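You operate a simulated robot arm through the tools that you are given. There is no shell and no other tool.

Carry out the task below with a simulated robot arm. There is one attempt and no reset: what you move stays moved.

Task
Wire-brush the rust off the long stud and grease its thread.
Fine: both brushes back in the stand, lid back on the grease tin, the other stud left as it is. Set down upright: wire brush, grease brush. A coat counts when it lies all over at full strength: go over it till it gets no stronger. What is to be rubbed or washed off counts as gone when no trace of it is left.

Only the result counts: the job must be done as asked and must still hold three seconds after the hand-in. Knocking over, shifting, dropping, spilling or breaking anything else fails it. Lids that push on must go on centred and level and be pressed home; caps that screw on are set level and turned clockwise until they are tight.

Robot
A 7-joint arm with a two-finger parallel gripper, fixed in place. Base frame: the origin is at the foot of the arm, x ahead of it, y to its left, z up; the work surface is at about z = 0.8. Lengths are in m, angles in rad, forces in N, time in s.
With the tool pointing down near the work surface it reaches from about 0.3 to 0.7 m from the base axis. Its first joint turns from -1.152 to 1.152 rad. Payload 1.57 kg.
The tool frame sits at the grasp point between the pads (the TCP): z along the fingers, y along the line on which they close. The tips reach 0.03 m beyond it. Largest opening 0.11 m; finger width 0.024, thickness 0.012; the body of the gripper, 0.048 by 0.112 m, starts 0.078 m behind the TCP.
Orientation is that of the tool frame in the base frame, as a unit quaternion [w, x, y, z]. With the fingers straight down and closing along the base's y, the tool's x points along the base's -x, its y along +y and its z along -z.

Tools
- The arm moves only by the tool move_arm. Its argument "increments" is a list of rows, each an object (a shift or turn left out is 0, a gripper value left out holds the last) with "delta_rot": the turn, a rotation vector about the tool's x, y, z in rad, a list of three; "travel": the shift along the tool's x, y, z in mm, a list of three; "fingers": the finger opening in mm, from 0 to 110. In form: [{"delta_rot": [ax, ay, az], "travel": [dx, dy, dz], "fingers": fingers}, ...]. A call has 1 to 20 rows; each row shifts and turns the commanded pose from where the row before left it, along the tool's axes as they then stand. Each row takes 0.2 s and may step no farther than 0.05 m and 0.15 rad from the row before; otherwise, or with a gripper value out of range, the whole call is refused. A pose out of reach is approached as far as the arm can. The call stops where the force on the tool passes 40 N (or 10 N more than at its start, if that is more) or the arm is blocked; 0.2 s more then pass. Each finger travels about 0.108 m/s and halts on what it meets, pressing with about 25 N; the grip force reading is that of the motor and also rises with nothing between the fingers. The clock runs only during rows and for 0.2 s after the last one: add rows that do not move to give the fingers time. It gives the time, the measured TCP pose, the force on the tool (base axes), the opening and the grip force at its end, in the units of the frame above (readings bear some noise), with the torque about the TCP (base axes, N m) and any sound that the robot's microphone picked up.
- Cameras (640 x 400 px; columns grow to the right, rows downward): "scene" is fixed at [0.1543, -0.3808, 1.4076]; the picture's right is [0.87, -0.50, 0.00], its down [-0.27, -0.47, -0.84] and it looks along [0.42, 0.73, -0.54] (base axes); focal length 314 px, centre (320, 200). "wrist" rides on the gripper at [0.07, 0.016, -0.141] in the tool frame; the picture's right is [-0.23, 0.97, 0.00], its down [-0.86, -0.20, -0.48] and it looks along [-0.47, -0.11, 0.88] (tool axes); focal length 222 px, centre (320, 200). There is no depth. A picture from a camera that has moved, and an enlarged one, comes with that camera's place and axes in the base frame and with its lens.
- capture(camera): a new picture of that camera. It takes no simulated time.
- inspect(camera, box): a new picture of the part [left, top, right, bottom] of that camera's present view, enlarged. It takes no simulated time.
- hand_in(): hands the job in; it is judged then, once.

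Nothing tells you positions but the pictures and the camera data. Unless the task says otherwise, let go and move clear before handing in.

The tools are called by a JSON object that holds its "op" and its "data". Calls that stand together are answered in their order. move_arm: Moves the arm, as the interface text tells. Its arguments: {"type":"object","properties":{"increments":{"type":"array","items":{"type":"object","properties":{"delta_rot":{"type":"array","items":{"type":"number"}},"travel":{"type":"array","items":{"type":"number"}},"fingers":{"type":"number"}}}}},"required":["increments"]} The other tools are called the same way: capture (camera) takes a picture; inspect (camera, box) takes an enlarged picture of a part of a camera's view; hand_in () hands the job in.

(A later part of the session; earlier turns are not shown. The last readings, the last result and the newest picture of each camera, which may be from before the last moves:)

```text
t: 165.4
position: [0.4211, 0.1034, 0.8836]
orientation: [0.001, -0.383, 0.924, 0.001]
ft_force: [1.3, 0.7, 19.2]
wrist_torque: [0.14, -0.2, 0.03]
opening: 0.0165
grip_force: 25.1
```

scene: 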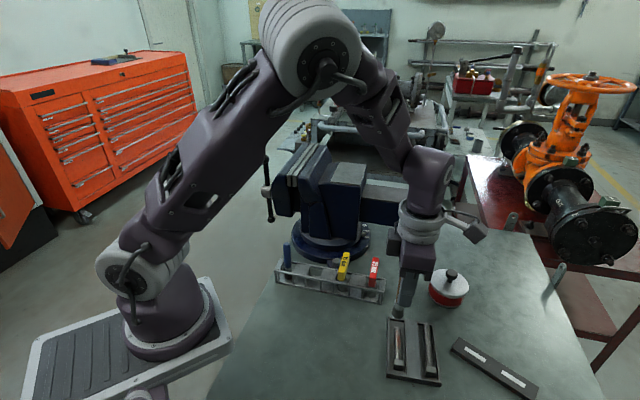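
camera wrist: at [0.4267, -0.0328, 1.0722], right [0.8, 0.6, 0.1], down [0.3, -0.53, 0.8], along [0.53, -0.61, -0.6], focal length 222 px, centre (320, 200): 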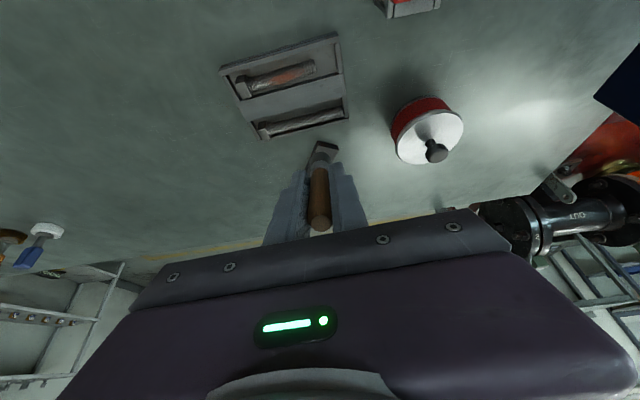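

It is standing on the floor. I relieve the push, release, rise and check that it stays upright.

{"op": "move_arm", "data": {"increments": [{"travel": [0, 0, -0.8]}, {"travel": [0, 0, 0]}, {"fingers": 30}, {"travel": [0, 0, 0]}, {"fingers": 56}, {"travel": [0, 0, 0]}, {"travel": [0, 0, -30]}, {"travel": [0, 0, -40]}, {"travel": [0, 0, -40]}, {"travel": [0, 0, -40]}, {"travel": [0, 0, 0]}]}}

{"op": "inspect", "data": {"camera": "scene", "box": [280, 230, 360, 300]}}

{"op": "inspect", "data": {"camera": "wrist", "box": [270, 90, 400, 245]}}

```text
t: 167.8
position: [0.421, 0.1024, 1.034]
orientation: [0.0, -0.382, 0.924, -0.001]
ft_force: [-0.4, 0.0, -0.2]
wrist_torque: [0.01, 0.01, -0.03]
opening: 0.0563
grip_force: 0.0
```

```text
5.71 times, centred on (320, 265) of scene
camera zoom: at [0.1543, -0.3808, 1.4076], right [0.87, -0.5, 0.0], down [-0.27, -0.47, -0.84], along [0.42, 0.73, -0.54], focal length 1794 px, centre (320, -171)
```

zoom: 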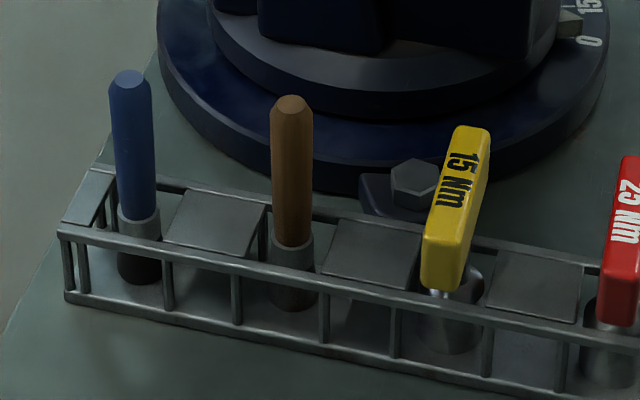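

```text
2.58 times, centred on (335, 168) of wrist
camera zoom: at [0.3602, 0.0647, 1.1743], right [-0.53, 0.85, 0.0], down [0.75, 0.46, 0.48], along [0.41, 0.25, -0.88], focal length 573 px, centre (281, 284)
```

zoom: 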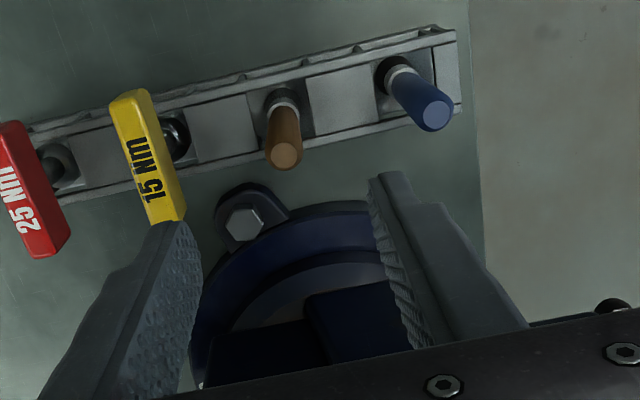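

The wire brush stands upright. I go to the same viewpoint near the tin as before and recheck the stud from there.

{"op": "move_arm", "data": {"increments": [{"delta_rot": [0, 0, 0.131]}, {"delta_rot": [0, 0, 0.131]}, {"delta_rot": [0, 0, 0.131]}, {"delta_rot": [0, 0, 0.131]}, {"delta_rot": [0, 0, 0.131]}, {"delta_rot": [0, 0, 0.13]}, {"travel": [-29.75, -31.4, 0], "fingers": 110}, {"travel": [-29.75, -31.4, 0]}, {"travel": [-29.75, -31.4, 0]}, {"travel": [-29.75, -31.4, 0]}, {"travel": [-29.75, -31.4, 0]}, {"travel": [-29.75, -31.4, 0]}, {"travel": [0, 0, 0]}]}}

{"op": "inspect", "data": {"camera": "wrist", "box": [200, 55, 310, 135]}}

{"op": "inspect", "data": {"camera": "wrist", "box": [250, 90, 300, 122]}}

{"op": "inspect", "data": {"camera": "wrist", "box": [225, 75, 275, 105]}}

{"op": "inspect", "data": {"camera": "wrist", "box": [290, 140, 370, 215]}}

```text
t: 170.6
position: [0.6001, -0.087, 1.0327]
orientation: [0.0, 0.001, 1.0, 0.0]
ft_force: [0.9, 0.2, 0.0]
wrist_torque: [0.02, -0.02, -0.04]
opening: 0.1101
grip_force: 0.0
```

```text
5.00 times, centred on (255, 95) of wrist
camera zoom: at [0.5302, -0.0706, 1.1741], right [0.23, 0.97, 0.0], down [0.86, -0.2, 0.48], along [0.47, -0.11, -0.88], focal length 1111 px, centre (645, 725)
```

zoom: 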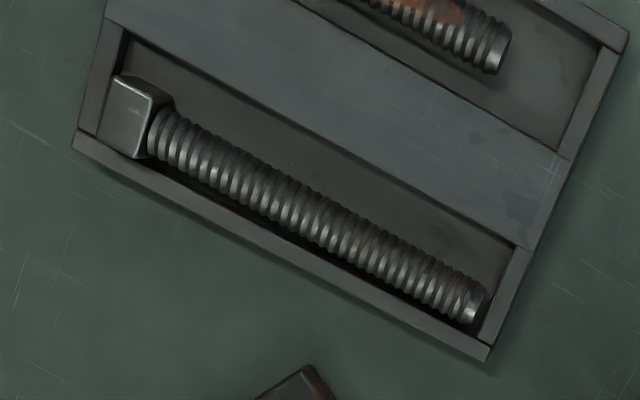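

```text
12.50 times, centred on (275, 106) of wrist
camera zoom: at [0.5302, -0.0706, 1.1741], right [0.23, 0.97, 0.0], down [0.86, -0.2, 0.48], along [0.47, -0.11, -0.88], focal length 2776 px, centre (882, 1375)
```

zoom: 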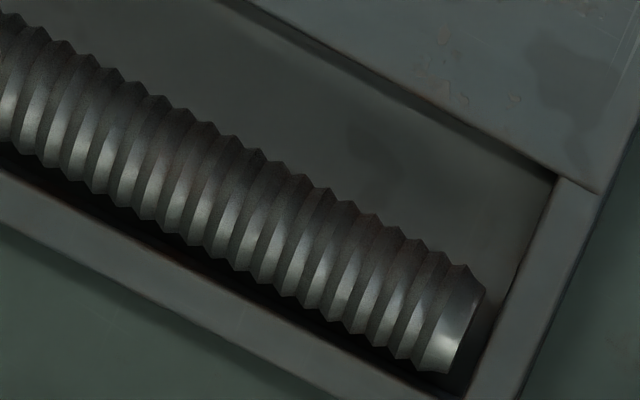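

```text
12.80 times, centred on (250, 90) of wrist
camera zoom: at [0.5302, -0.0706, 1.1741], right [0.23, 0.97, 0.0], down [0.86, -0.2, 0.48], along [0.47, -0.11, -0.88], focal length 2843 px, centre (1216, 1608)
```

zoom: 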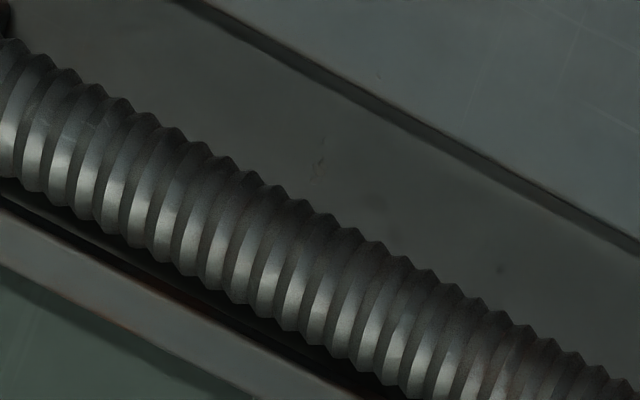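

```text
5.33 times, centred on (330, 178) of wrist
camera zoom: at [0.5302, -0.0706, 1.1741], right [0.23, 0.97, 0.0], down [0.86, -0.2, 0.48], along [0.47, -0.11, -0.88], focal length 1185 px, centre (267, 320)
```

zoom: 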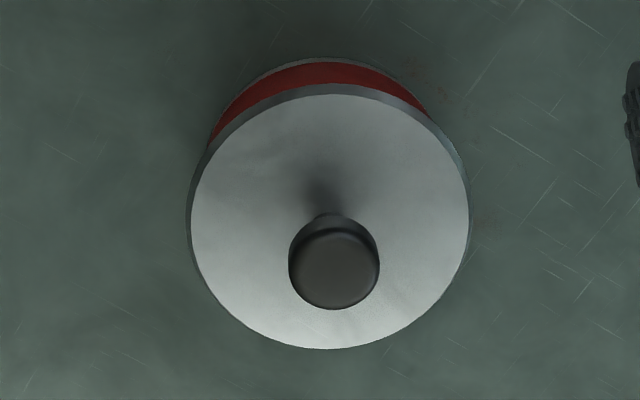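

The traces are at the limit of visibility and have not changed with many passes, so I accept the stud as clean. The lid's knob top is at about (0.674, -0.0855, 0.880), so I move above it with the fingers at 60 mm.

{"op": "move_arm", "data": {"increments": [{"travel": [-37, 0.4, 30], "fingers": 64}, {"travel": [-37, 0.4, 30]}, {"travel": [0, 0, 38]}, {"travel": [0, 0, 0]}, {"travel": [0, 0, 0]}]}}

{"op": "capture", "data": {"camera": "wrist"}}

{"op": "inspect", "data": {"camera": "scene", "box": [400, 210, 500, 320]}}

```text
t: 171.8
position: [0.6748, -0.0857, 0.9352]
orientation: [-0.001, 0.002, 1.0, 0.0]
ft_force: [-0.4, 0.3, 0.3]
wrist_torque: [0.0, 0.02, -0.05]
opening: 0.0641
grip_force: 0.1
```

```text
taken
camera wrist: at [0.605, -0.0695, 1.076], right [0.23, 0.97, 0.0], down [0.86, -0.2, 0.48], along [0.46, -0.11, -0.88], focal length 222 px, centre (320, 200)
```

wrist: 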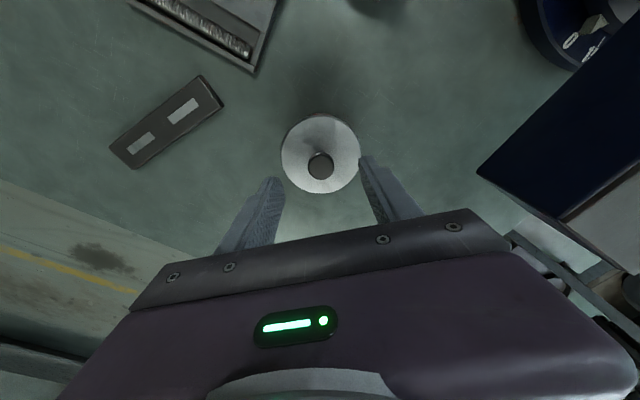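

```text
3.64 times, centred on (450, 265) of scene
camera zoom: at [0.1543, -0.3808, 1.4076], right [0.87, -0.5, 0.0], down [-0.27, -0.47, -0.84], along [0.42, 0.73, -0.54], focal length 1142 px, centre (-153, -36)
```

zoom: 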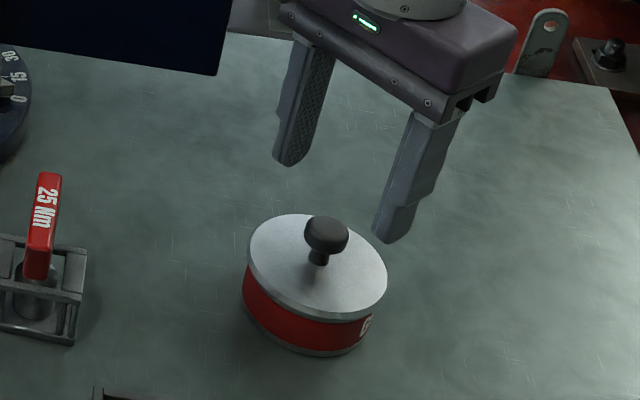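

The knob is centred between the fingers. I lower until the tips are just above the lid and close on the knob.

{"op": "move_arm", "data": {"increments": [{"travel": [0, 0, 25]}, {"travel": [0, 0, 20]}, {"travel": [0, 0, 6]}, {"travel": [0, 0, 0]}]}}

{"op": "inspect", "data": {"camera": "scene", "box": [420, 240, 490, 310]}}

{"op": "inspect", "data": {"camera": "wrist", "box": [260, 110, 400, 240]}}

```text
t: 172.8
position: [0.6726, -0.085, 0.8857]
orientation: [0.0, 0.001, 1.0, 0.0]
ft_force: [0.6, 0.6, -0.3]
wrist_torque: [0.03, -0.01, -0.01]
opening: 0.0642
grip_force: 0.0
```

```text
5.71 times, centred on (455, 275) of scene
camera zoom: at [0.1543, -0.3808, 1.4076], right [0.87, -0.5, 0.0], down [-0.27, -0.47, -0.84], along [0.42, 0.73, -0.54], focal length 1794 px, centre (-451, -229)
```

zoom: 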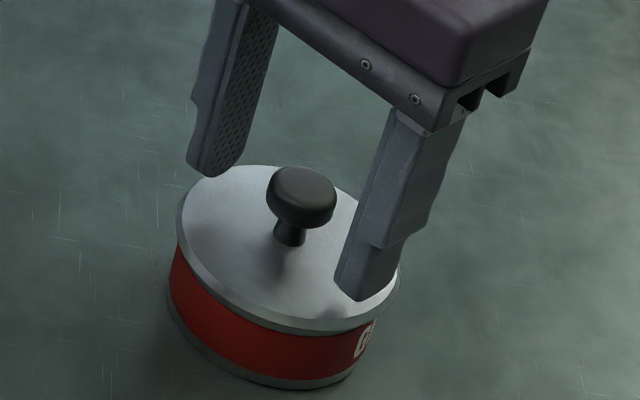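

```text
3.08 times, centred on (330, 175) of wrist
camera zoom: at [0.6029, -0.0681, 1.0268], right [0.23, 0.97, 0.0], down [0.86, -0.2, 0.48], along [0.47, -0.11, -0.88], focal length 684 px, centre (289, 277)
```

zoom: 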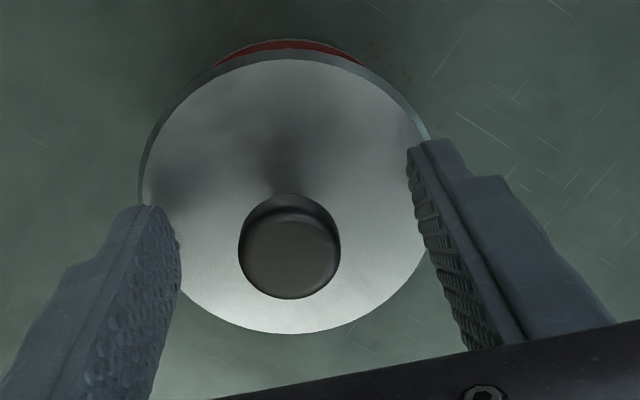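

{"op": "move_arm", "data": {"increments": [{"fingers": 0}, {"travel": [0, 0, 0]}, {"travel": [0, 0, 0]}, {"travel": [0, 0, 0]}]}}

```text
t: 173.8
position: [0.672, -0.0845, 0.8854]
orientation: [0.0, 0.001, 1.0, 0.0]
ft_force: [0.0, -0.2, 0.2]
wrist_torque: [-0.03, 0.0, 0.03]
opening: 0.0241
grip_force: 24.7
heard: snap
```

The knob is held at 24 mm and a snap was heard. I look before pulling.

{"op": "inspect", "data": {"camera": "scene", "box": [420, 240, 490, 310]}}

{"op": "inspect", "data": {"camera": "wrist", "box": [260, 110, 400, 240]}}

```text
5.71 times, centred on (455, 275) of scene
camera zoom: at [0.1543, -0.3808, 1.4076], right [0.87, -0.5, 0.0], down [-0.27, -0.47, -0.84], along [0.42, 0.73, -0.54], focal length 1794 px, centre (-451, -229)
```

zoom: 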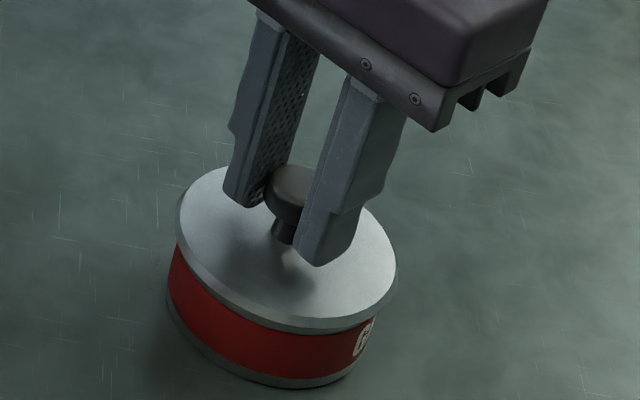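

```text
3.08 times, centred on (330, 175) of wrist
camera zoom: at [0.6029, -0.0681, 1.027], right [0.23, 0.97, 0.0], down [0.86, -0.2, 0.48], along [0.47, -0.11, -0.88], focal length 684 px, centre (289, 277)
```

zoom: 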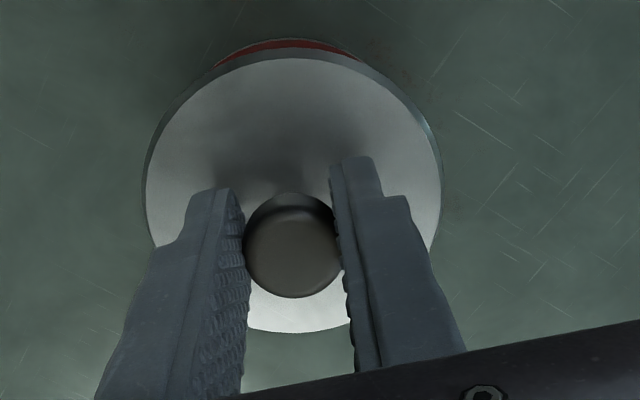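

The lid looks level with the knob held. I pull up gently and watch the force.

{"op": "move_arm", "data": {"increments": [{"travel": [0, 0, -1]}, {"travel": [0, 0, -2]}, {"travel": [0, 0, -3]}, {"travel": [0, 0, -4]}, {"travel": [0, 0, 0]}]}}

{"op": "inspect", "data": {"camera": "scene", "box": [420, 240, 490, 310]}}

```text
t: 175.0
position: [0.6731, -0.0834, 0.8952]
orientation: [0.001, 0.0, 1.0, 0.001]
ft_force: [0.8, -0.1, -0.2]
wrist_torque: [-0.01, -0.02, 0.02]
opening: 0.0242
grip_force: 25.4
```

```text
5.71 times, centred on (455, 275) of scene
camera zoom: at [0.1543, -0.3808, 1.4076], right [0.87, -0.5, 0.0], down [-0.27, -0.47, -0.84], along [0.42, 0.73, -0.54], focal length 1794 px, centre (-451, -229)
```

zoom: 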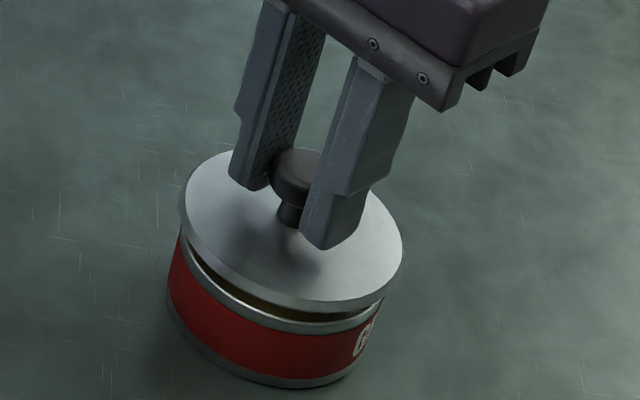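

The lid has come off cleanly and the tin stayed put. I lift it high and carry it to free table near (0.39, -0.07), keeping the same hand orientation.

{"op": "move_arm", "data": {"increments": [{"travel": [0, 0, -25]}, {"travel": [0, 0, -40]}, {"travel": [0, 0, -40]}, {"travel": [0, 0, 0]}]}}

{"op": "capture", "data": {"camera": "scene"}}

{"op": "inspect", "data": {"camera": "scene", "box": [410, 200, 490, 310]}}

```text
t: 176.0
position: [0.6722, -0.0847, 1.0001]
orientation: [-0.001, 0.001, 1.0, 0.0]
ft_force: [-0.7, -0.2, -0.3]
wrist_torque: [0.02, -0.01, 0.04]
opening: 0.0242
grip_force: 25.4
```

```text
taken
```

scene: 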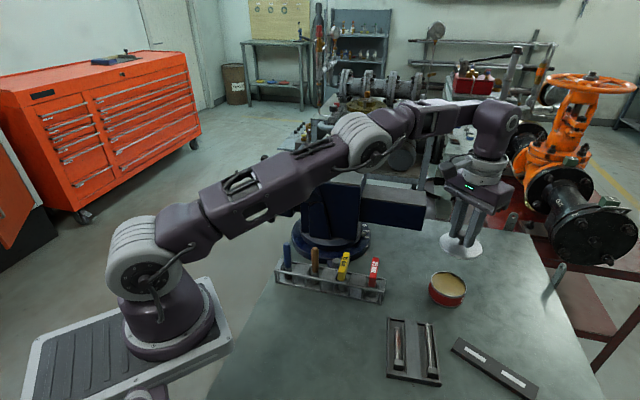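

```text
3.64 times, centred on (450, 255) of scene
camera zoom: at [0.1543, -0.3808, 1.4076], right [0.87, -0.5, 0.0], down [-0.27, -0.47, -0.84], along [0.42, 0.73, -0.54], focal length 1142 px, centre (-153, 0)
```

zoom: 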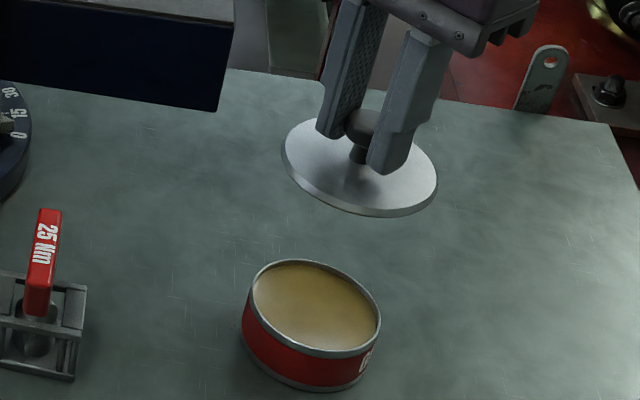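

The grease is visible, tan, almost to the rim. I carry the lid to the free spot.

{"op": "move_arm", "data": {"increments": [{"travel": [47.2, 2.5, 0]}, {"travel": [47.2, 2.5, 0]}, {"travel": [47.2, 2.5, 0]}, {"travel": [47.2, 2.5, 0]}, {"travel": [47.2, 2.5, 0]}, {"travel": [47.2, 2.5, 0]}, {"travel": [0, 0, 0]}, {"travel": [0, 0, 0]}]}}

{"op": "capture", "data": {"camera": "scene"}}

{"op": "capture", "data": {"camera": "wrist"}}

```text
t: 177.8
position: [0.391, -0.0672, 1.0003]
orientation: [0.0, 0.001, 1.0, 0.0]
ft_force: [0.1, 0.8, -0.8]
wrist_torque: [0.01, -0.01, -0.01]
opening: 0.0244
grip_force: 25.5
```

```text
taken
```

scene: 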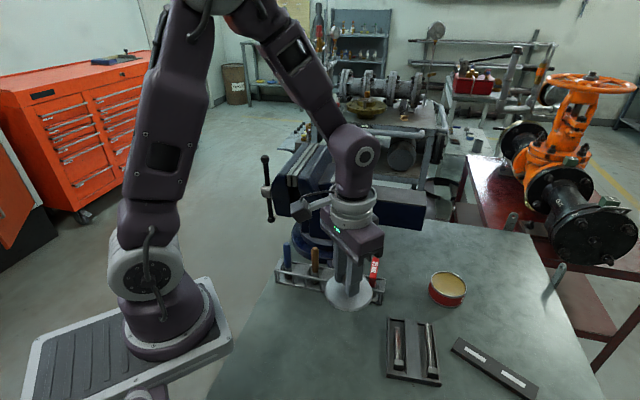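

```text
taken
camera wrist: at [0.3211, -0.0511, 1.1412], right [0.23, 0.97, 0.0], down [0.85, -0.2, 0.48], along [0.47, -0.11, -0.88], focal length 222 px, centre (320, 200)
```

wrist: 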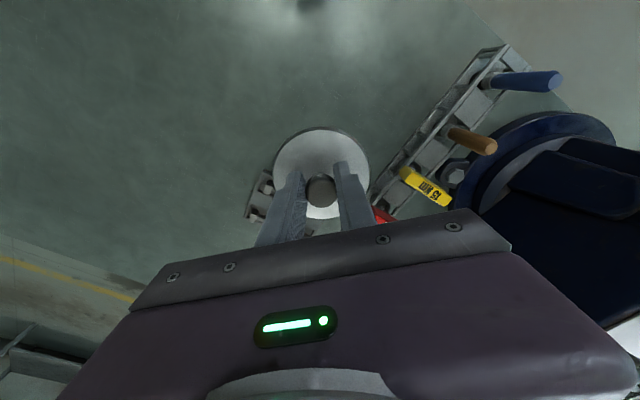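

I lower the lid towards the table, then feel for contact in small steps.

{"op": "move_arm", "data": {"increments": [{"travel": [0, 0, 40]}, {"travel": [0, 0, 40]}, {"travel": [0, 0, 35]}, {"travel": [0, 0, 20]}, {"travel": [0, 0, 0]}]}}

{"op": "inspect", "data": {"camera": "scene", "box": [300, 280, 420, 390]}}

```text
t: 179.0
position: [0.3906, -0.0687, 0.8647]
orientation: [0.0, 0.001, 1.0, 0.0]
ft_force: [-0.3, -0.2, -0.3]
wrist_torque: [-0.01, 0.02, 0.03]
opening: 0.0241
grip_force: 25.2
```

```text
3.64 times, centred on (360, 335) of scene
camera zoom: at [0.1543, -0.3808, 1.4076], right [0.87, -0.5, 0.0], down [-0.27, -0.47, -0.84], along [0.42, 0.73, -0.54], focal length 1142 px, centre (174, -291)
```

zoom: 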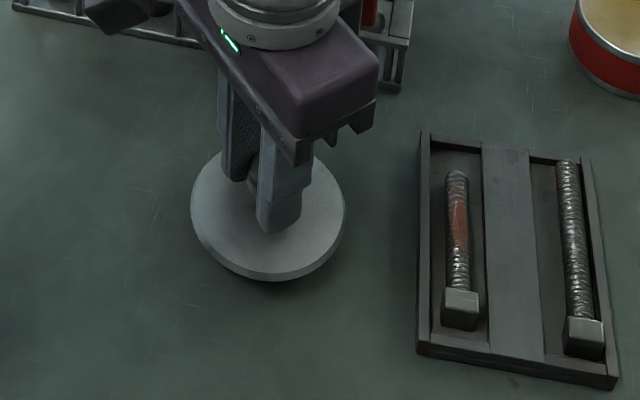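

{"op": "move_arm", "data": {"increments": [{"travel": [0, 0, 4]}, {"travel": [0, 0, 4]}, {"travel": [0, 0, 3]}, {"travel": [0, 0, 0]}]}}

{"op": "move_arm", "data": {"increments": [{"travel": [0, 0, 1]}, {"travel": [0, 0, 1]}, {"travel": [0, 0, 0]}]}}

```text
t: 180.0
position: [0.3902, -0.0692, 0.8532]
orientation: [-0.001, 0.001, 1.0, 0.001]
ft_force: [0.3, 0.9, -0.6]
wrist_torque: [-0.02, 0.02, 0.0]
opening: 0.024
grip_force: 25.4
```

```text
t: 180.8
position: [0.3905, -0.0697, 0.8513]
orientation: [0.0, 0.001, 1.0, 0.001]
ft_force: [0.2, 0.4, -0.7]
wrist_torque: [0.0, 0.01, -0.01]
opening: 0.024
grip_force: 25.1
```

{"op": "move_arm", "data": {"increments": [{"travel": [0, 0, 1]}, {"travel": [0, 0, 1]}, {"travel": [0, 0, 0]}]}}

{"op": "move_arm", "data": {"increments": [{"travel": [0, 0, 1]}, {"travel": [0, 0, 0]}]}}

```text
t: 181.6
position: [0.3904, -0.0692, 0.8487]
orientation: [0.0, 0.001, 1.0, 0.0]
ft_force: [-1.0, -0.2, -0.2]
wrist_torque: [-0.01, 0.0, 0.0]
opening: 0.0244
grip_force: 25.0
```

```text
t: 182.2
position: [0.3893, -0.069, 0.8486]
orientation: [0.0, 0.0, 1.0, 0.0]
ft_force: [-0.1, 0.1, -0.6]
wrist_torque: [0.03, 0.0, 0.02]
opening: 0.0245
grip_force: 24.7
```

{"op": "move_arm", "data": {"increments": [{"travel": [0, 0, 1]}, {"travel": [0, 0, 0]}]}}

{"op": "move_arm", "data": {"increments": [{"travel": [0, 0, 1]}, {"travel": [0, 0, 0]}]}}

{"op": "inspect", "data": {"camera": "scene", "box": [310, 300, 390, 370]}}

```text
t: 182.8
position: [0.3895, -0.0707, 0.8474]
orientation: [0.0, 0.001, 1.0, -0.001]
ft_force: [-0.3, 1.1, 0.0]
wrist_torque: [0.0, 0.0, 0.01]
opening: 0.0242
grip_force: 25.8
```

```text
t: 183.4
position: [0.3912, -0.07, 0.8461]
orientation: [-0.001, 0.001, 1.0, 0.0]
ft_force: [0.7, 0.2, -0.7]
wrist_torque: [0.02, 0.04, 0.0]
opening: 0.0242
grip_force: 24.6
```

```text
5.71 times, centred on (350, 335) of scene
camera zoom: at [0.1543, -0.3808, 1.4076], right [0.87, -0.5, 0.0], down [-0.27, -0.47, -0.84], along [0.42, 0.73, -0.54], focal length 1794 px, centre (149, -571)
```

zoom: 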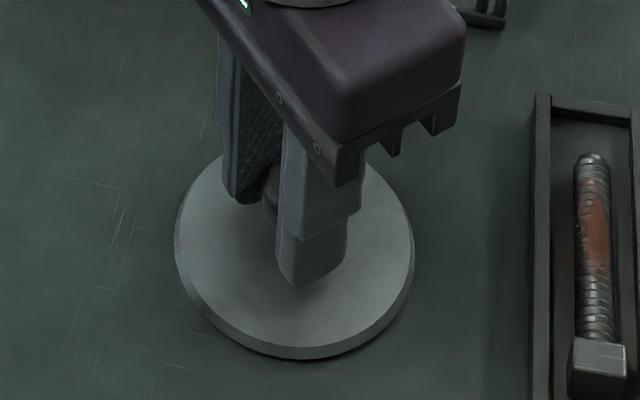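

{"op": "move_arm", "data": {"increments": [{"travel": [0, 0, 1]}, {"travel": [0, 0, 1]}, {"travel": [0, 0, 0]}]}}

{"op": "move_arm", "data": {"increments": [{"travel": [0, 0, 1]}, {"travel": [0, 0, 0]}]}}

```text
t: 184.2
position: [0.3905, -0.0693, 0.8456]
orientation: [0.0, 0.0, 1.0, 0.0]
ft_force: [-2.6, 0.3, 21.1]
wrist_torque: [0.03, -0.05, -0.02]
opening: 0.0242
grip_force: 25.5
```

```text
t: 184.8
position: [0.3897, -0.0707, 0.8445]
orientation: [0.001, 0.0, 1.0, 0.0]
ft_force: [1.3, -7.5, 26.5]
wrist_torque: [-0.14, -0.23, -0.02]
opening: 0.0242
grip_force: 25.2
```

The lid rests on the table. I relieve the push, open and rise clear.

{"op": "move_arm", "data": {"increments": [{"travel": [0, 0, -1.2]}, {"travel": [0, 0, 0]}, {"fingers": 40}, {"travel": [0, 0, 0]}, {"fingers": 64}, {"travel": [0, 0, 0]}, {"travel": [0, 0, -20]}, {"travel": [0, 0, -40]}, {"travel": [0, 0, -40]}, {"travel": [0, 0, -40]}, {"travel": [0, 0, 0]}]}}

{"op": "inspect", "data": {"camera": "scene", "box": [310, 300, 390, 370]}}

{"op": "capture", "data": {"camera": "wrist"}}

{"op": "inspect", "data": {"camera": "scene", "box": [415, 255, 485, 315]}}

```text
t: 187.2
position: [0.393, -0.0693, 0.9856]
orientation: [0.0, 0.001, 1.0, 0.0]
ft_force: [-0.7, 1.0, 0.6]
wrist_torque: [-0.03, 0.01, 0.0]
opening: 0.0641
grip_force: 0.0
```

```text
5.71 times, centred on (350, 335) of scene
camera zoom: at [0.1543, -0.3808, 1.4076], right [0.87, -0.5, 0.0], down [-0.27, -0.47, -0.84], along [0.42, 0.73, -0.54], focal length 1794 px, centre (149, -571)
```

zoom: 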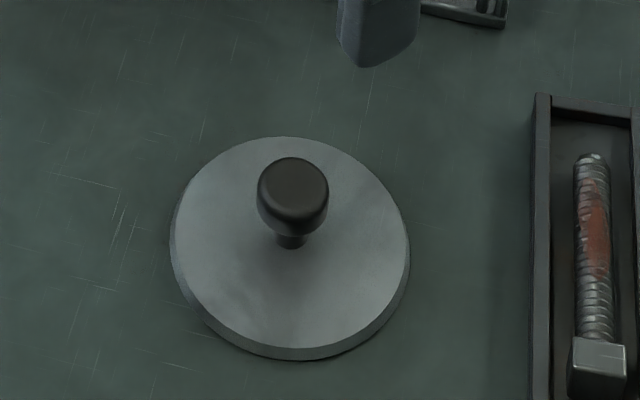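

```text
taken
camera wrist: at [0.3229, -0.0535, 1.1261], right [0.23, 0.97, 0.0], down [0.86, -0.2, 0.48], along [0.47, -0.11, -0.88], focal length 222 px, centre (320, 200)
```

wrist: 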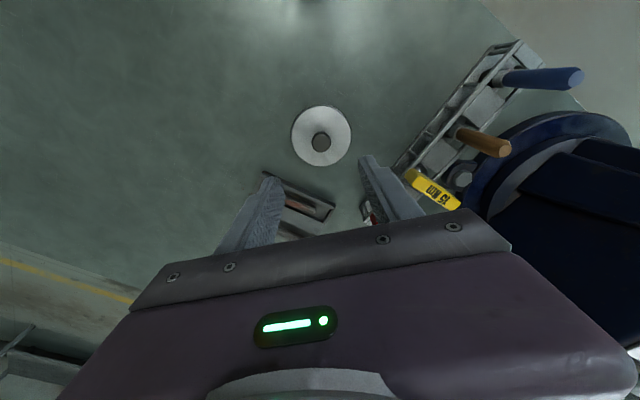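

```text
6.67 times, centred on (450, 285) of scene
camera zoom: at [0.1543, -0.3808, 1.4076], right [0.87, -0.5, 0.0], down [-0.27, -0.47, -0.84], along [0.42, 0.73, -0.54], focal length 2094 px, centre (-547, -367)
```

zoom: 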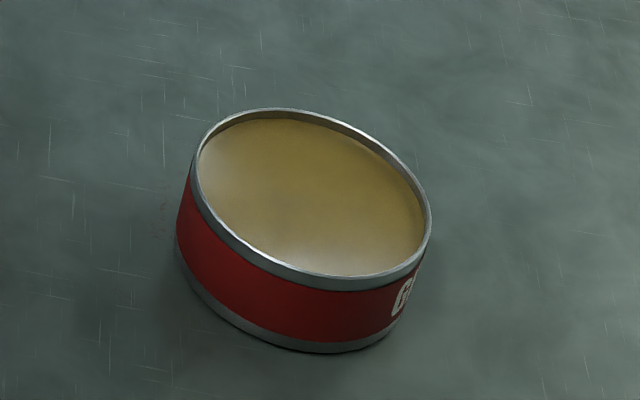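

The lid lies flat and the tin has not moved. Next I go above the blue grease brush, turning the hand to 45° first.

{"op": "move_arm", "data": {"increments": [{"travel": [0, 0, -45]}, {"delta_rot": [0, 0, -0.131]}, {"delta_rot": [0, 0, -0.131]}, {"delta_rot": [0, 0, -0.131]}, {"delta_rot": [0, 0, -0.131]}, {"delta_rot": [0, 0, -0.131]}, {"delta_rot": [0, 0, -0.13]}, {"travel": [-28.2, 34.2, 0], "fingers": 56}, {"travel": [-28.2, 34.2, 0]}, {"travel": [-28.2, 34.2, 0]}, {"travel": [-28.2, 34.2, 0]}, {"travel": [-28.2, 34.2, 0]}, {"travel": [0, 0, 0]}]}}

{"op": "move_arm", "data": {"increments": [{"travel": [0, 0, 0]}]}}

{"op": "move_arm", "data": {"increments": [{"travel": [0, 0, 0]}]}}

{"op": "capture", "data": {"camera": "wrist"}}

{"op": "inspect", "data": {"camera": "wrist", "box": [270, 110, 390, 230]}}

{"op": "inspect", "data": {"camera": "scene", "box": [240, 130, 400, 300]}}

```text
t: 190.0
position: [0.3681, 0.1522, 1.0309]
orientation: [0.001, -0.382, 0.924, -0.001]
ft_force: [0.2, -1.1, -0.6]
wrist_torque: [0.01, 0.02, -0.01]
opening: 0.0559
grip_force: 0.0
```

```text
t: 190.4
position: [0.3669, 0.1527, 1.0304]
orientation: [0.0, -0.383, 0.924, 0.0]
ft_force: [-0.2, -0.8, -0.6]
wrist_torque: [0.02, 0.02, -0.02]
opening: 0.056
grip_force: 0.1
```

```text
t: 190.8
position: [0.3685, 0.1515, 1.0311]
orientation: [-0.001, -0.382, 0.924, 0.0]
ft_force: [0.6, -0.2, 0.6]
wrist_torque: [0.0, 0.03, 0.0]
opening: 0.0558
grip_force: 0.1
```

```text
taken
camera wrist: at [0.3069, 0.114, 1.1724], right [-0.53, 0.85, 0.0], down [0.75, 0.46, 0.48], along [0.41, 0.25, -0.88], focal length 222 px, centre (320, 200)
```

wrist: 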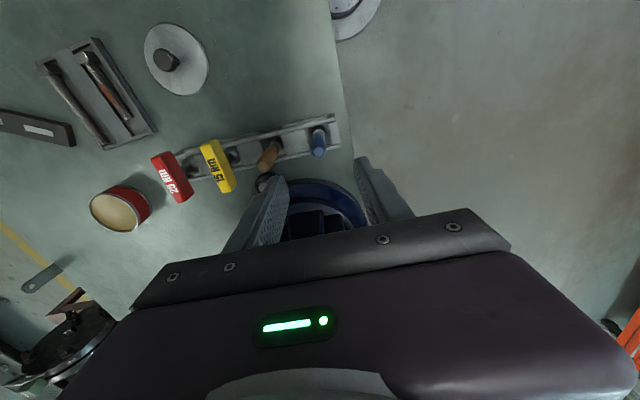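

```text
3.33 times, centred on (330, 170) of wrist
camera zoom: at [0.3069, 0.114, 1.1724], right [-0.53, 0.85, 0.0], down [0.75, 0.46, 0.48], along [0.41, 0.25, -0.88], focal length 740 px, centre (287, 300)
```

zoom: 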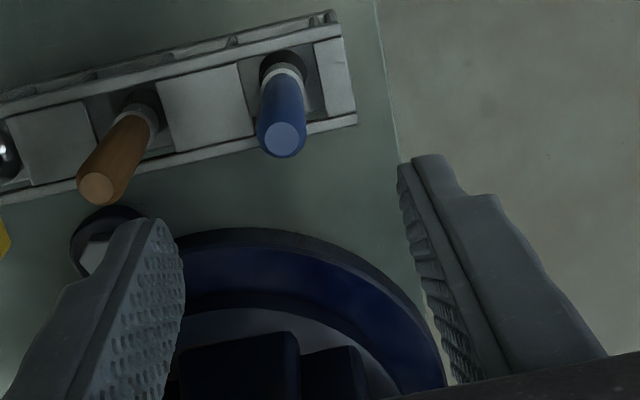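

```text
2.35 times, centred on (320, 215) of scene
camera zoom: at [0.1543, -0.3808, 1.4076], right [0.87, -0.5, 0.0], down [-0.27, -0.47, -0.84], along [0.42, 0.73, -0.54], focal length 739 px, centre (320, 165)
```

zoom: 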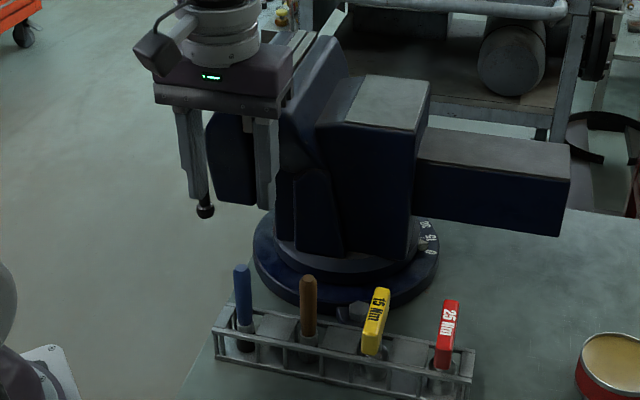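

The blue handle's axis is at about (0.3704, 0.1507), about 3 mm from the hand's centre. I correct for this and go down to grip it.

{"op": "move_arm", "data": {"increments": [{"travel": [-0.8, -2.8, 30]}, {"travel": [0, 0, 35]}, {"travel": [0, 0, 35]}, {"travel": [0, 0, 28]}, {"travel": [0, 0, 18]}, {"travel": [0, 0, 0]}]}}

{"op": "inspect", "data": {"camera": "wrist", "box": [260, 130, 400, 250]}}

{"op": "inspect", "data": {"camera": "scene", "box": [250, 180, 360, 300]}}

```text
t: 192.2
position: [0.3713, 0.1506, 0.8843]
orientation: [0.0, -0.382, 0.924, 0.0]
ft_force: [0.2, -0.4, -0.7]
wrist_torque: [0.0, -0.01, 0.03]
opening: 0.0561
grip_force: 0.1
```

```text
3.33 times, centred on (330, 190) of wrist
camera zoom: at [0.3106, 0.1128, 1.0245], right [-0.53, 0.85, 0.0], down [0.75, 0.46, 0.48], along [0.41, 0.25, -0.88], focal length 740 px, centre (287, 233)
```

zoom: 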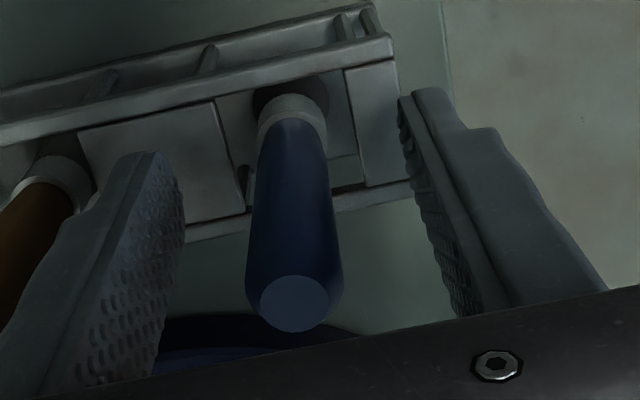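

```text
3.33 times, centred on (305, 240) of scene
camera zoom: at [0.1543, -0.3808, 1.4076], right [0.87, -0.5, 0.0], down [-0.27, -0.47, -0.84], along [0.42, 0.73, -0.54], focal length 1047 px, centre (370, 67)
```

zoom: 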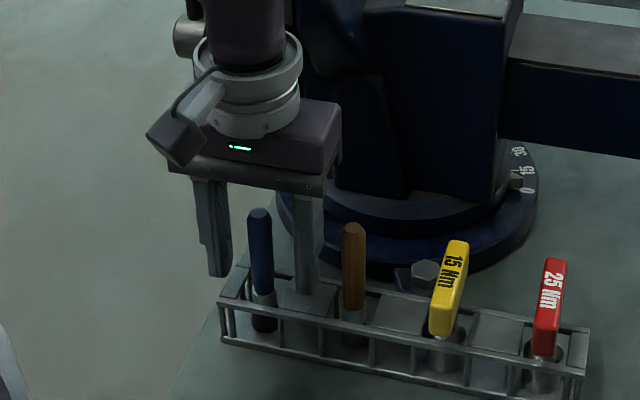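

{"op": "move_arm", "data": {"increments": [{"fingers": 0}, {"travel": [0, 0, 0]}, {"travel": [0, 0, 0]}, {"travel": [0, 0, 0]}]}}

{"op": "move_arm", "data": {"increments": [{"travel": [0, 0, -10]}, {"travel": [0, 0, -20]}, {"travel": [0, 0, -40]}, {"travel": [0, 0, -40]}, {"travel": [0, 0, -40]}, {"travel": [0, 0, 0]}]}}

{"op": "inspect", "data": {"camera": "scene", "box": [250, 150, 360, 300]}}

{"op": "inspect", "data": {"camera": "wrist", "box": [260, 90, 400, 240]}}

```text
t: 193.2
position: [0.3728, 0.152, 0.8828]
orientation: [0.0, -0.382, 0.924, 0.0]
ft_force: [0.8, 0.1, 0.8]
wrist_torque: [0.0, -0.02, 0.01]
opening: 0.0165
grip_force: 25.3
```

```text
t: 194.6
position: [0.3709, 0.1506, 1.0345]
orientation: [0.0, -0.382, 0.924, 0.001]
ft_force: [0.4, 0.6, 0.7]
wrist_torque: [0.01, -0.02, -0.02]
opening: 0.0164
grip_force: 25.0
```

```text
2.67 times, centred on (305, 225) of scene
camera zoom: at [0.1543, -0.3808, 1.4076], right [0.87, -0.5, 0.0], down [-0.27, -0.47, -0.84], along [0.42, 0.73, -0.54], focal length 837 px, centre (360, 133)
```

zoom: 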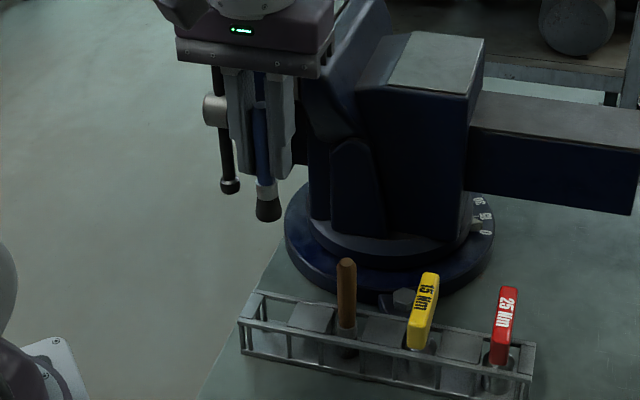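

```text
2.67 times, centred on (330, 165) of wrist
camera zoom: at [0.3099, 0.112, 1.1754], right [-0.53, 0.85, 0.0], down [0.75, 0.46, 0.48], along [0.41, 0.25, -0.88], focal length 592 px, centre (293, 293)
```

zoom: 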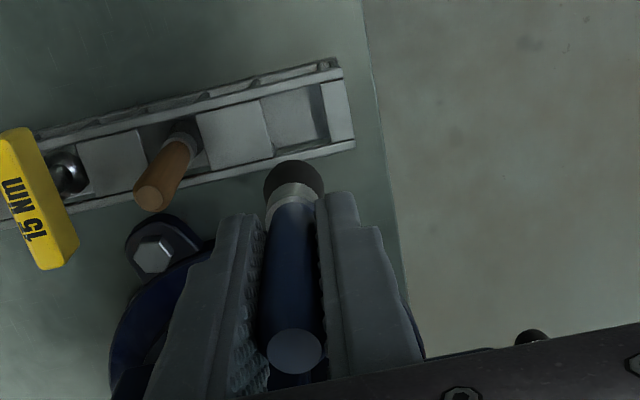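

The grease brush with black bristles is in hand. I carry it over to the tin at safe height and turn the hand in line with the stud.

{"op": "move_arm", "data": {"increments": [{"travel": [-5.2, -42.4, 0]}, {"travel": [-5.2, -42.4, 0]}, {"travel": [-5.2, -42.4, 0]}, {"travel": [-5.2, -42.4, 0]}, {"travel": [-5.2, -42.4, 0]}, {"travel": [-5.2, -42.4, 0]}, {"travel": [-5.2, -42.4, 0]}, {"travel": [-5.2, -42.4, 0]}, {"travel": [-5.2, -42.4, 0]}, {"travel": [0, 0, 0]}]}}

{"op": "move_arm", "data": {"increments": [{"delta_rot": [0, 0, 0.1369]}, {"delta_rot": [0, 0, 0.1369]}, {"delta_rot": [0, 0, 0.1369]}, {"delta_rot": [0, 0, 0.1369]}, {"delta_rot": [0, 0, 0.1369]}, {"delta_rot": [0, 0, 0.1369]}, {"delta_rot": [0, 0, 0.1369]}, {"delta_rot": [0, 0, 0.1369]}, {"delta_rot": [0, 0, 0.1369]}, {"delta_rot": [0, 0, 0.1369]}, {"delta_rot": [0, 0, 0.1369]}, {"travel": [0, 0, 0]}, {"travel": [0, 0, 0]}]}}

{"op": "capture", "data": {"camera": "wrist"}}

{"op": "inspect", "data": {"camera": "scene", "box": [400, 200, 500, 320]}}

```text
t: 196.8
position: [0.6686, -0.0755, 1.0317]
orientation: [-0.009, -0.396, 0.918, 0.0]
ft_force: [0.2, -0.5, -0.7]
wrist_torque: [0.01, 0.0, 0.01]
opening: 0.0166
grip_force: 25.3
out of reach, approached as far as the arm can: row 9
```

```text
t: 199.6
position: [0.674, -0.0873, 1.0349]
orientation: [0.0, 0.353, 0.936, 0.001]
ft_force: [0.8, 1.0, -0.3]
wrist_torque: [0.02, 0.01, 0.02]
opening: 0.0165
grip_force: 25.5
```

```text
taken
camera wrist: at [0.6325, -0.0296, 1.1749], right [0.81, 0.58, 0.0], down [0.51, -0.71, 0.48], along [0.28, -0.39, -0.88], focal length 222 px, centre (320, 200)
```

wrist: 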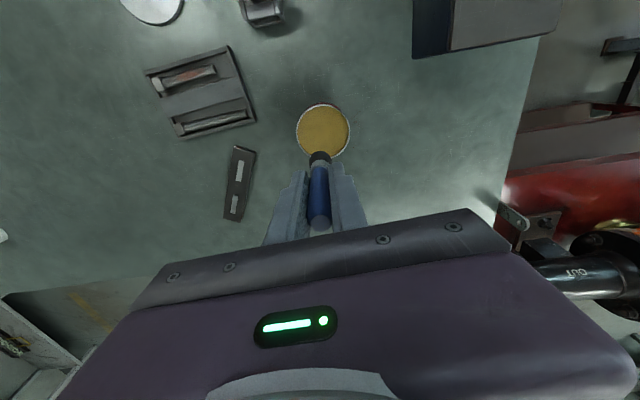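

```text
3.33 times, centred on (450, 260) of scene
camera zoom: at [0.1543, -0.3808, 1.4076], right [0.87, -0.5, 0.0], down [-0.27, -0.47, -0.84], along [0.42, 0.73, -0.54], focal length 1047 px, centre (-113, 0)
```

zoom: 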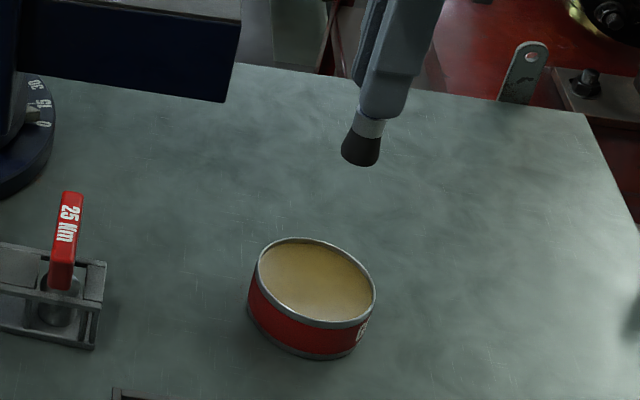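

The hand is over the tin with the brush pointing into it. I lower in stages and check the position relative to the rim before dipping.

{"op": "move_arm", "data": {"increments": [{"travel": [0, 0, 40]}, {"travel": [0, 0, 40]}, {"travel": [0, 0, 20]}, {"travel": [0, 0, 0]}]}}

{"op": "inspect", "data": {"camera": "scene", "box": [410, 230, 490, 320]}}

{"op": "inspect", "data": {"camera": "wrist", "box": [260, 90, 380, 200]}}

```text
t: 200.6
position: [0.6725, -0.0867, 0.9336]
orientation: [-0.001, 0.352, 0.936, 0.0]
ft_force: [-0.8, 0.5, -1.1]
wrist_torque: [0.05, 0.0, 0.02]
opening: 0.0164
grip_force: 24.7
```

```text
4.44 times, centred on (450, 275) of scene
camera zoom: at [0.1543, -0.3808, 1.4076], right [0.87, -0.5, 0.0], down [-0.27, -0.47, -0.84], along [0.42, 0.73, -0.54], focal length 1396 px, centre (-258, -133)
```

zoom: 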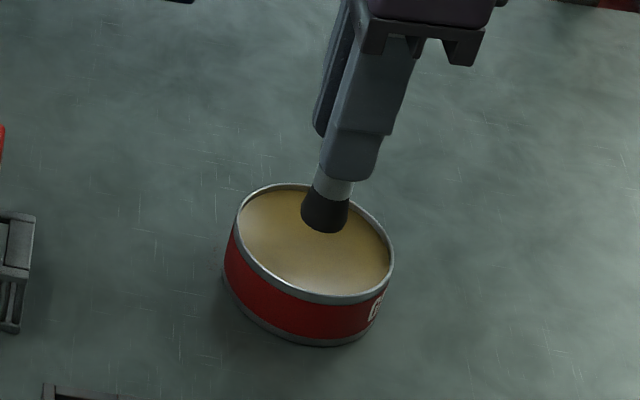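

```text
3.64 times, centred on (320, 145) of wrist
camera zoom: at [0.6314, -0.0283, 1.0755], right [0.81, 0.58, 0.0], down [0.51, -0.71, 0.48], along [0.28, -0.39, -0.88], focal length 808 px, centre (320, 400)
```

zoom: 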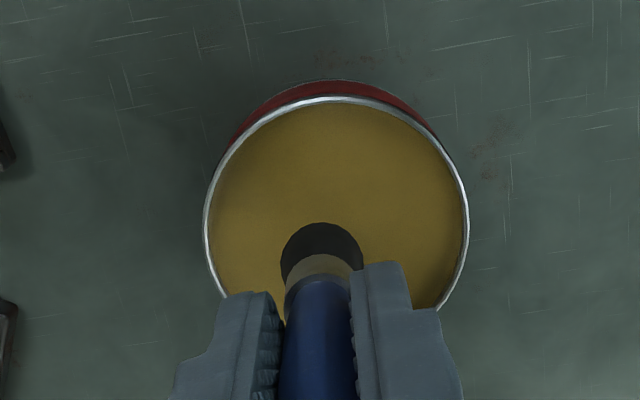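

The brush is well within the tin's mouth. I lower gently to dip the bristles.

{"op": "move_arm", "data": {"increments": [{"travel": [0, 0, 10]}, {"travel": [0, 0, 8]}, {"travel": [0, 0, 6]}, {"travel": [0, 0, 4]}, {"travel": [0, 0, 0]}]}}

{"op": "inspect", "data": {"camera": "scene", "box": [410, 230, 490, 320]}}

```text
t: 201.8
position: [0.6753, -0.0879, 0.9065]
orientation: [0.002, 0.353, 0.936, 0.0]
ft_force: [0.8, -2.5, 18.1]
wrist_torque: [-0.2, -0.17, -0.05]
opening: 0.0164
grip_force: 24.9
```

```text
4.44 times, centred on (450, 275) of scene
camera zoom: at [0.1539, -0.3808, 1.4077], right [0.87, -0.5, 0.0], down [-0.27, -0.47, -0.84], along [0.42, 0.73, -0.54], focal length 1396 px, centre (-258, -133)
```

zoom: 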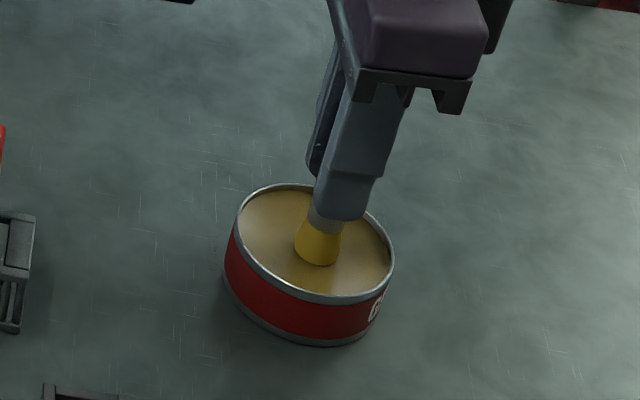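

The bristles turned yellow, so the brush is loaded with grease. The surface felt firm, so I lift straight out.

{"op": "move_arm", "data": {"increments": [{"travel": [0, 0, -1.5]}, {"travel": [0, 0, -10]}, {"travel": [0, 0, -30]}, {"travel": [0, 0, -40]}, {"travel": [0, 0, 0]}]}}

{"op": "inspect", "data": {"camera": "scene", "box": [410, 220, 490, 320]}}

{"op": "inspect", "data": {"camera": "wrist", "box": [260, 90, 380, 200]}}

```text
t: 203.0
position: [0.674, -0.0886, 0.9885]
orientation: [-0.001, 0.352, 0.936, 0.0]
ft_force: [-0.6, -0.7, -0.7]
wrist_torque: [0.0, -0.01, -0.01]
opening: 0.0162
grip_force: 24.8
```

```text
4.00 times, centred on (450, 270) of scene
camera zoom: at [0.1543, -0.3808, 1.4076], right [0.87, -0.5, 0.0], down [-0.27, -0.47, -0.84], along [0.42, 0.73, -0.54], focal length 1256 px, centre (-200, -80)
```

zoom: 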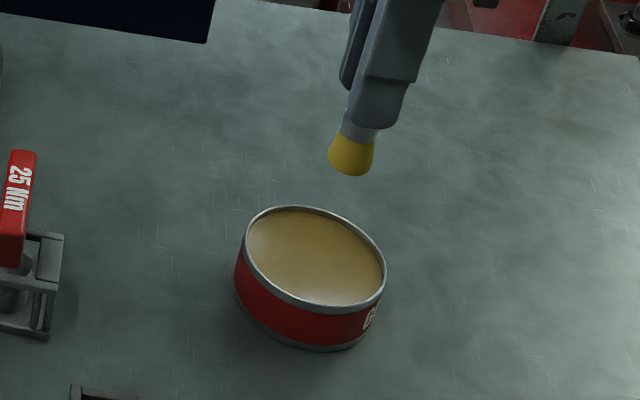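

```text
3.64 times, centred on (320, 145) of wrist
camera zoom: at [0.6328, -0.0299, 1.1301], right [0.81, 0.58, 0.0], down [0.51, -0.71, 0.48], along [0.28, -0.39, -0.88], focal length 808 px, centre (320, 400)
```

zoom: 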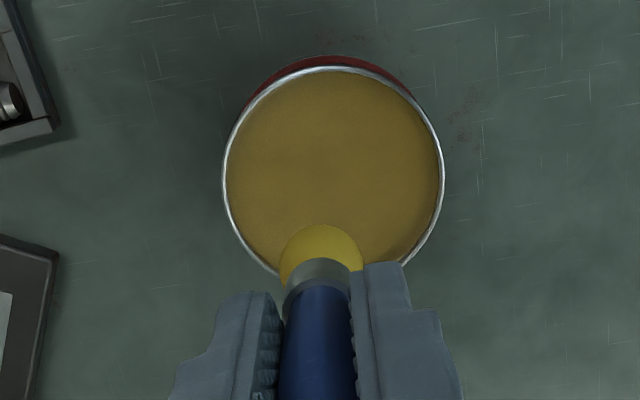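

The brush is loaded and clean of drips. I move over the long stud, align with its present direction (about 47.5°) and lower to just above it.

{"op": "move_arm", "data": {"increments": [{"travel": [13.4, -37.6, 0]}, {"travel": [13.4, -37.6, 0]}, {"travel": [13.4, -37.6, 0]}, {"travel": [13.4, -37.6, 0]}, {"delta_rot": [0, 0, 0.021]}, {"travel": [0, 0, 30]}, {"travel": [0, 0, 30]}, {"travel": [0, 0, 10]}, {"travel": [0, 0, 0]}, {"travel": [0, 0, 0]}]}}

{"op": "move_arm", "data": {"increments": [{"travel": [0, 0, 0]}]}}

{"op": "inspect", "data": {"camera": "scene", "box": [385, 300, 465, 390]}}

{"op": "inspect", "data": {"camera": "wrist", "box": [220, 60, 380, 190]}}

```text
t: 205.2
position: [0.5355, -0.1652, 0.918]
orientation: [0.0, 0.362, 0.932, 0.0]
ft_force: [-0.1, 0.0, -0.6]
wrist_torque: [-0.02, 0.0, -0.01]
opening: 0.0162
grip_force: 25.0
```

```text
t: 205.6
position: [0.5351, -0.1648, 0.9178]
orientation: [0.0, 0.363, 0.932, 0.0]
ft_force: [-0.4, -0.3, 0.0]
wrist_torque: [-0.01, 0.0, 0.01]
opening: 0.0162
grip_force: 24.9
```

```text
4.44 times, centred on (425, 345) of scene
camera zoom: at [0.1543, -0.3808, 1.4076], right [0.87, -0.5, 0.0], down [-0.27, -0.47, -0.84], along [0.42, 0.73, -0.54], focal length 1396 px, centre (-147, -444)
```

zoom: 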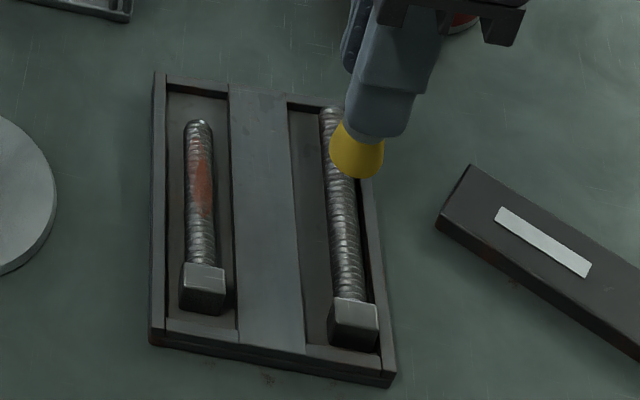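

```text
3.08 times, centred on (300, 125) of wrist
camera zoom: at [0.495, -0.1059, 1.0597], right [0.83, 0.56, 0.0], down [0.5, -0.73, 0.48], along [0.27, -0.39, -0.88], focal length 684 px, centre (382, 431)
```

zoom: 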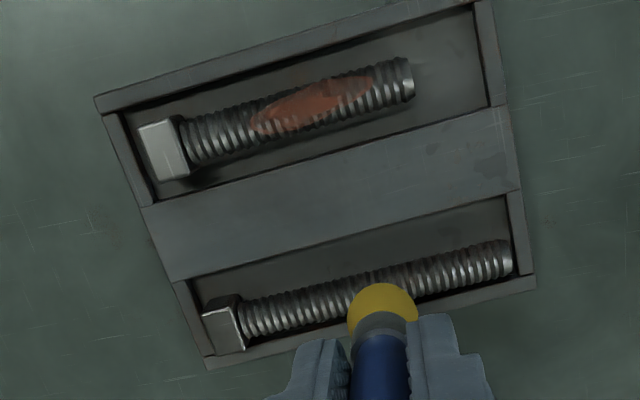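

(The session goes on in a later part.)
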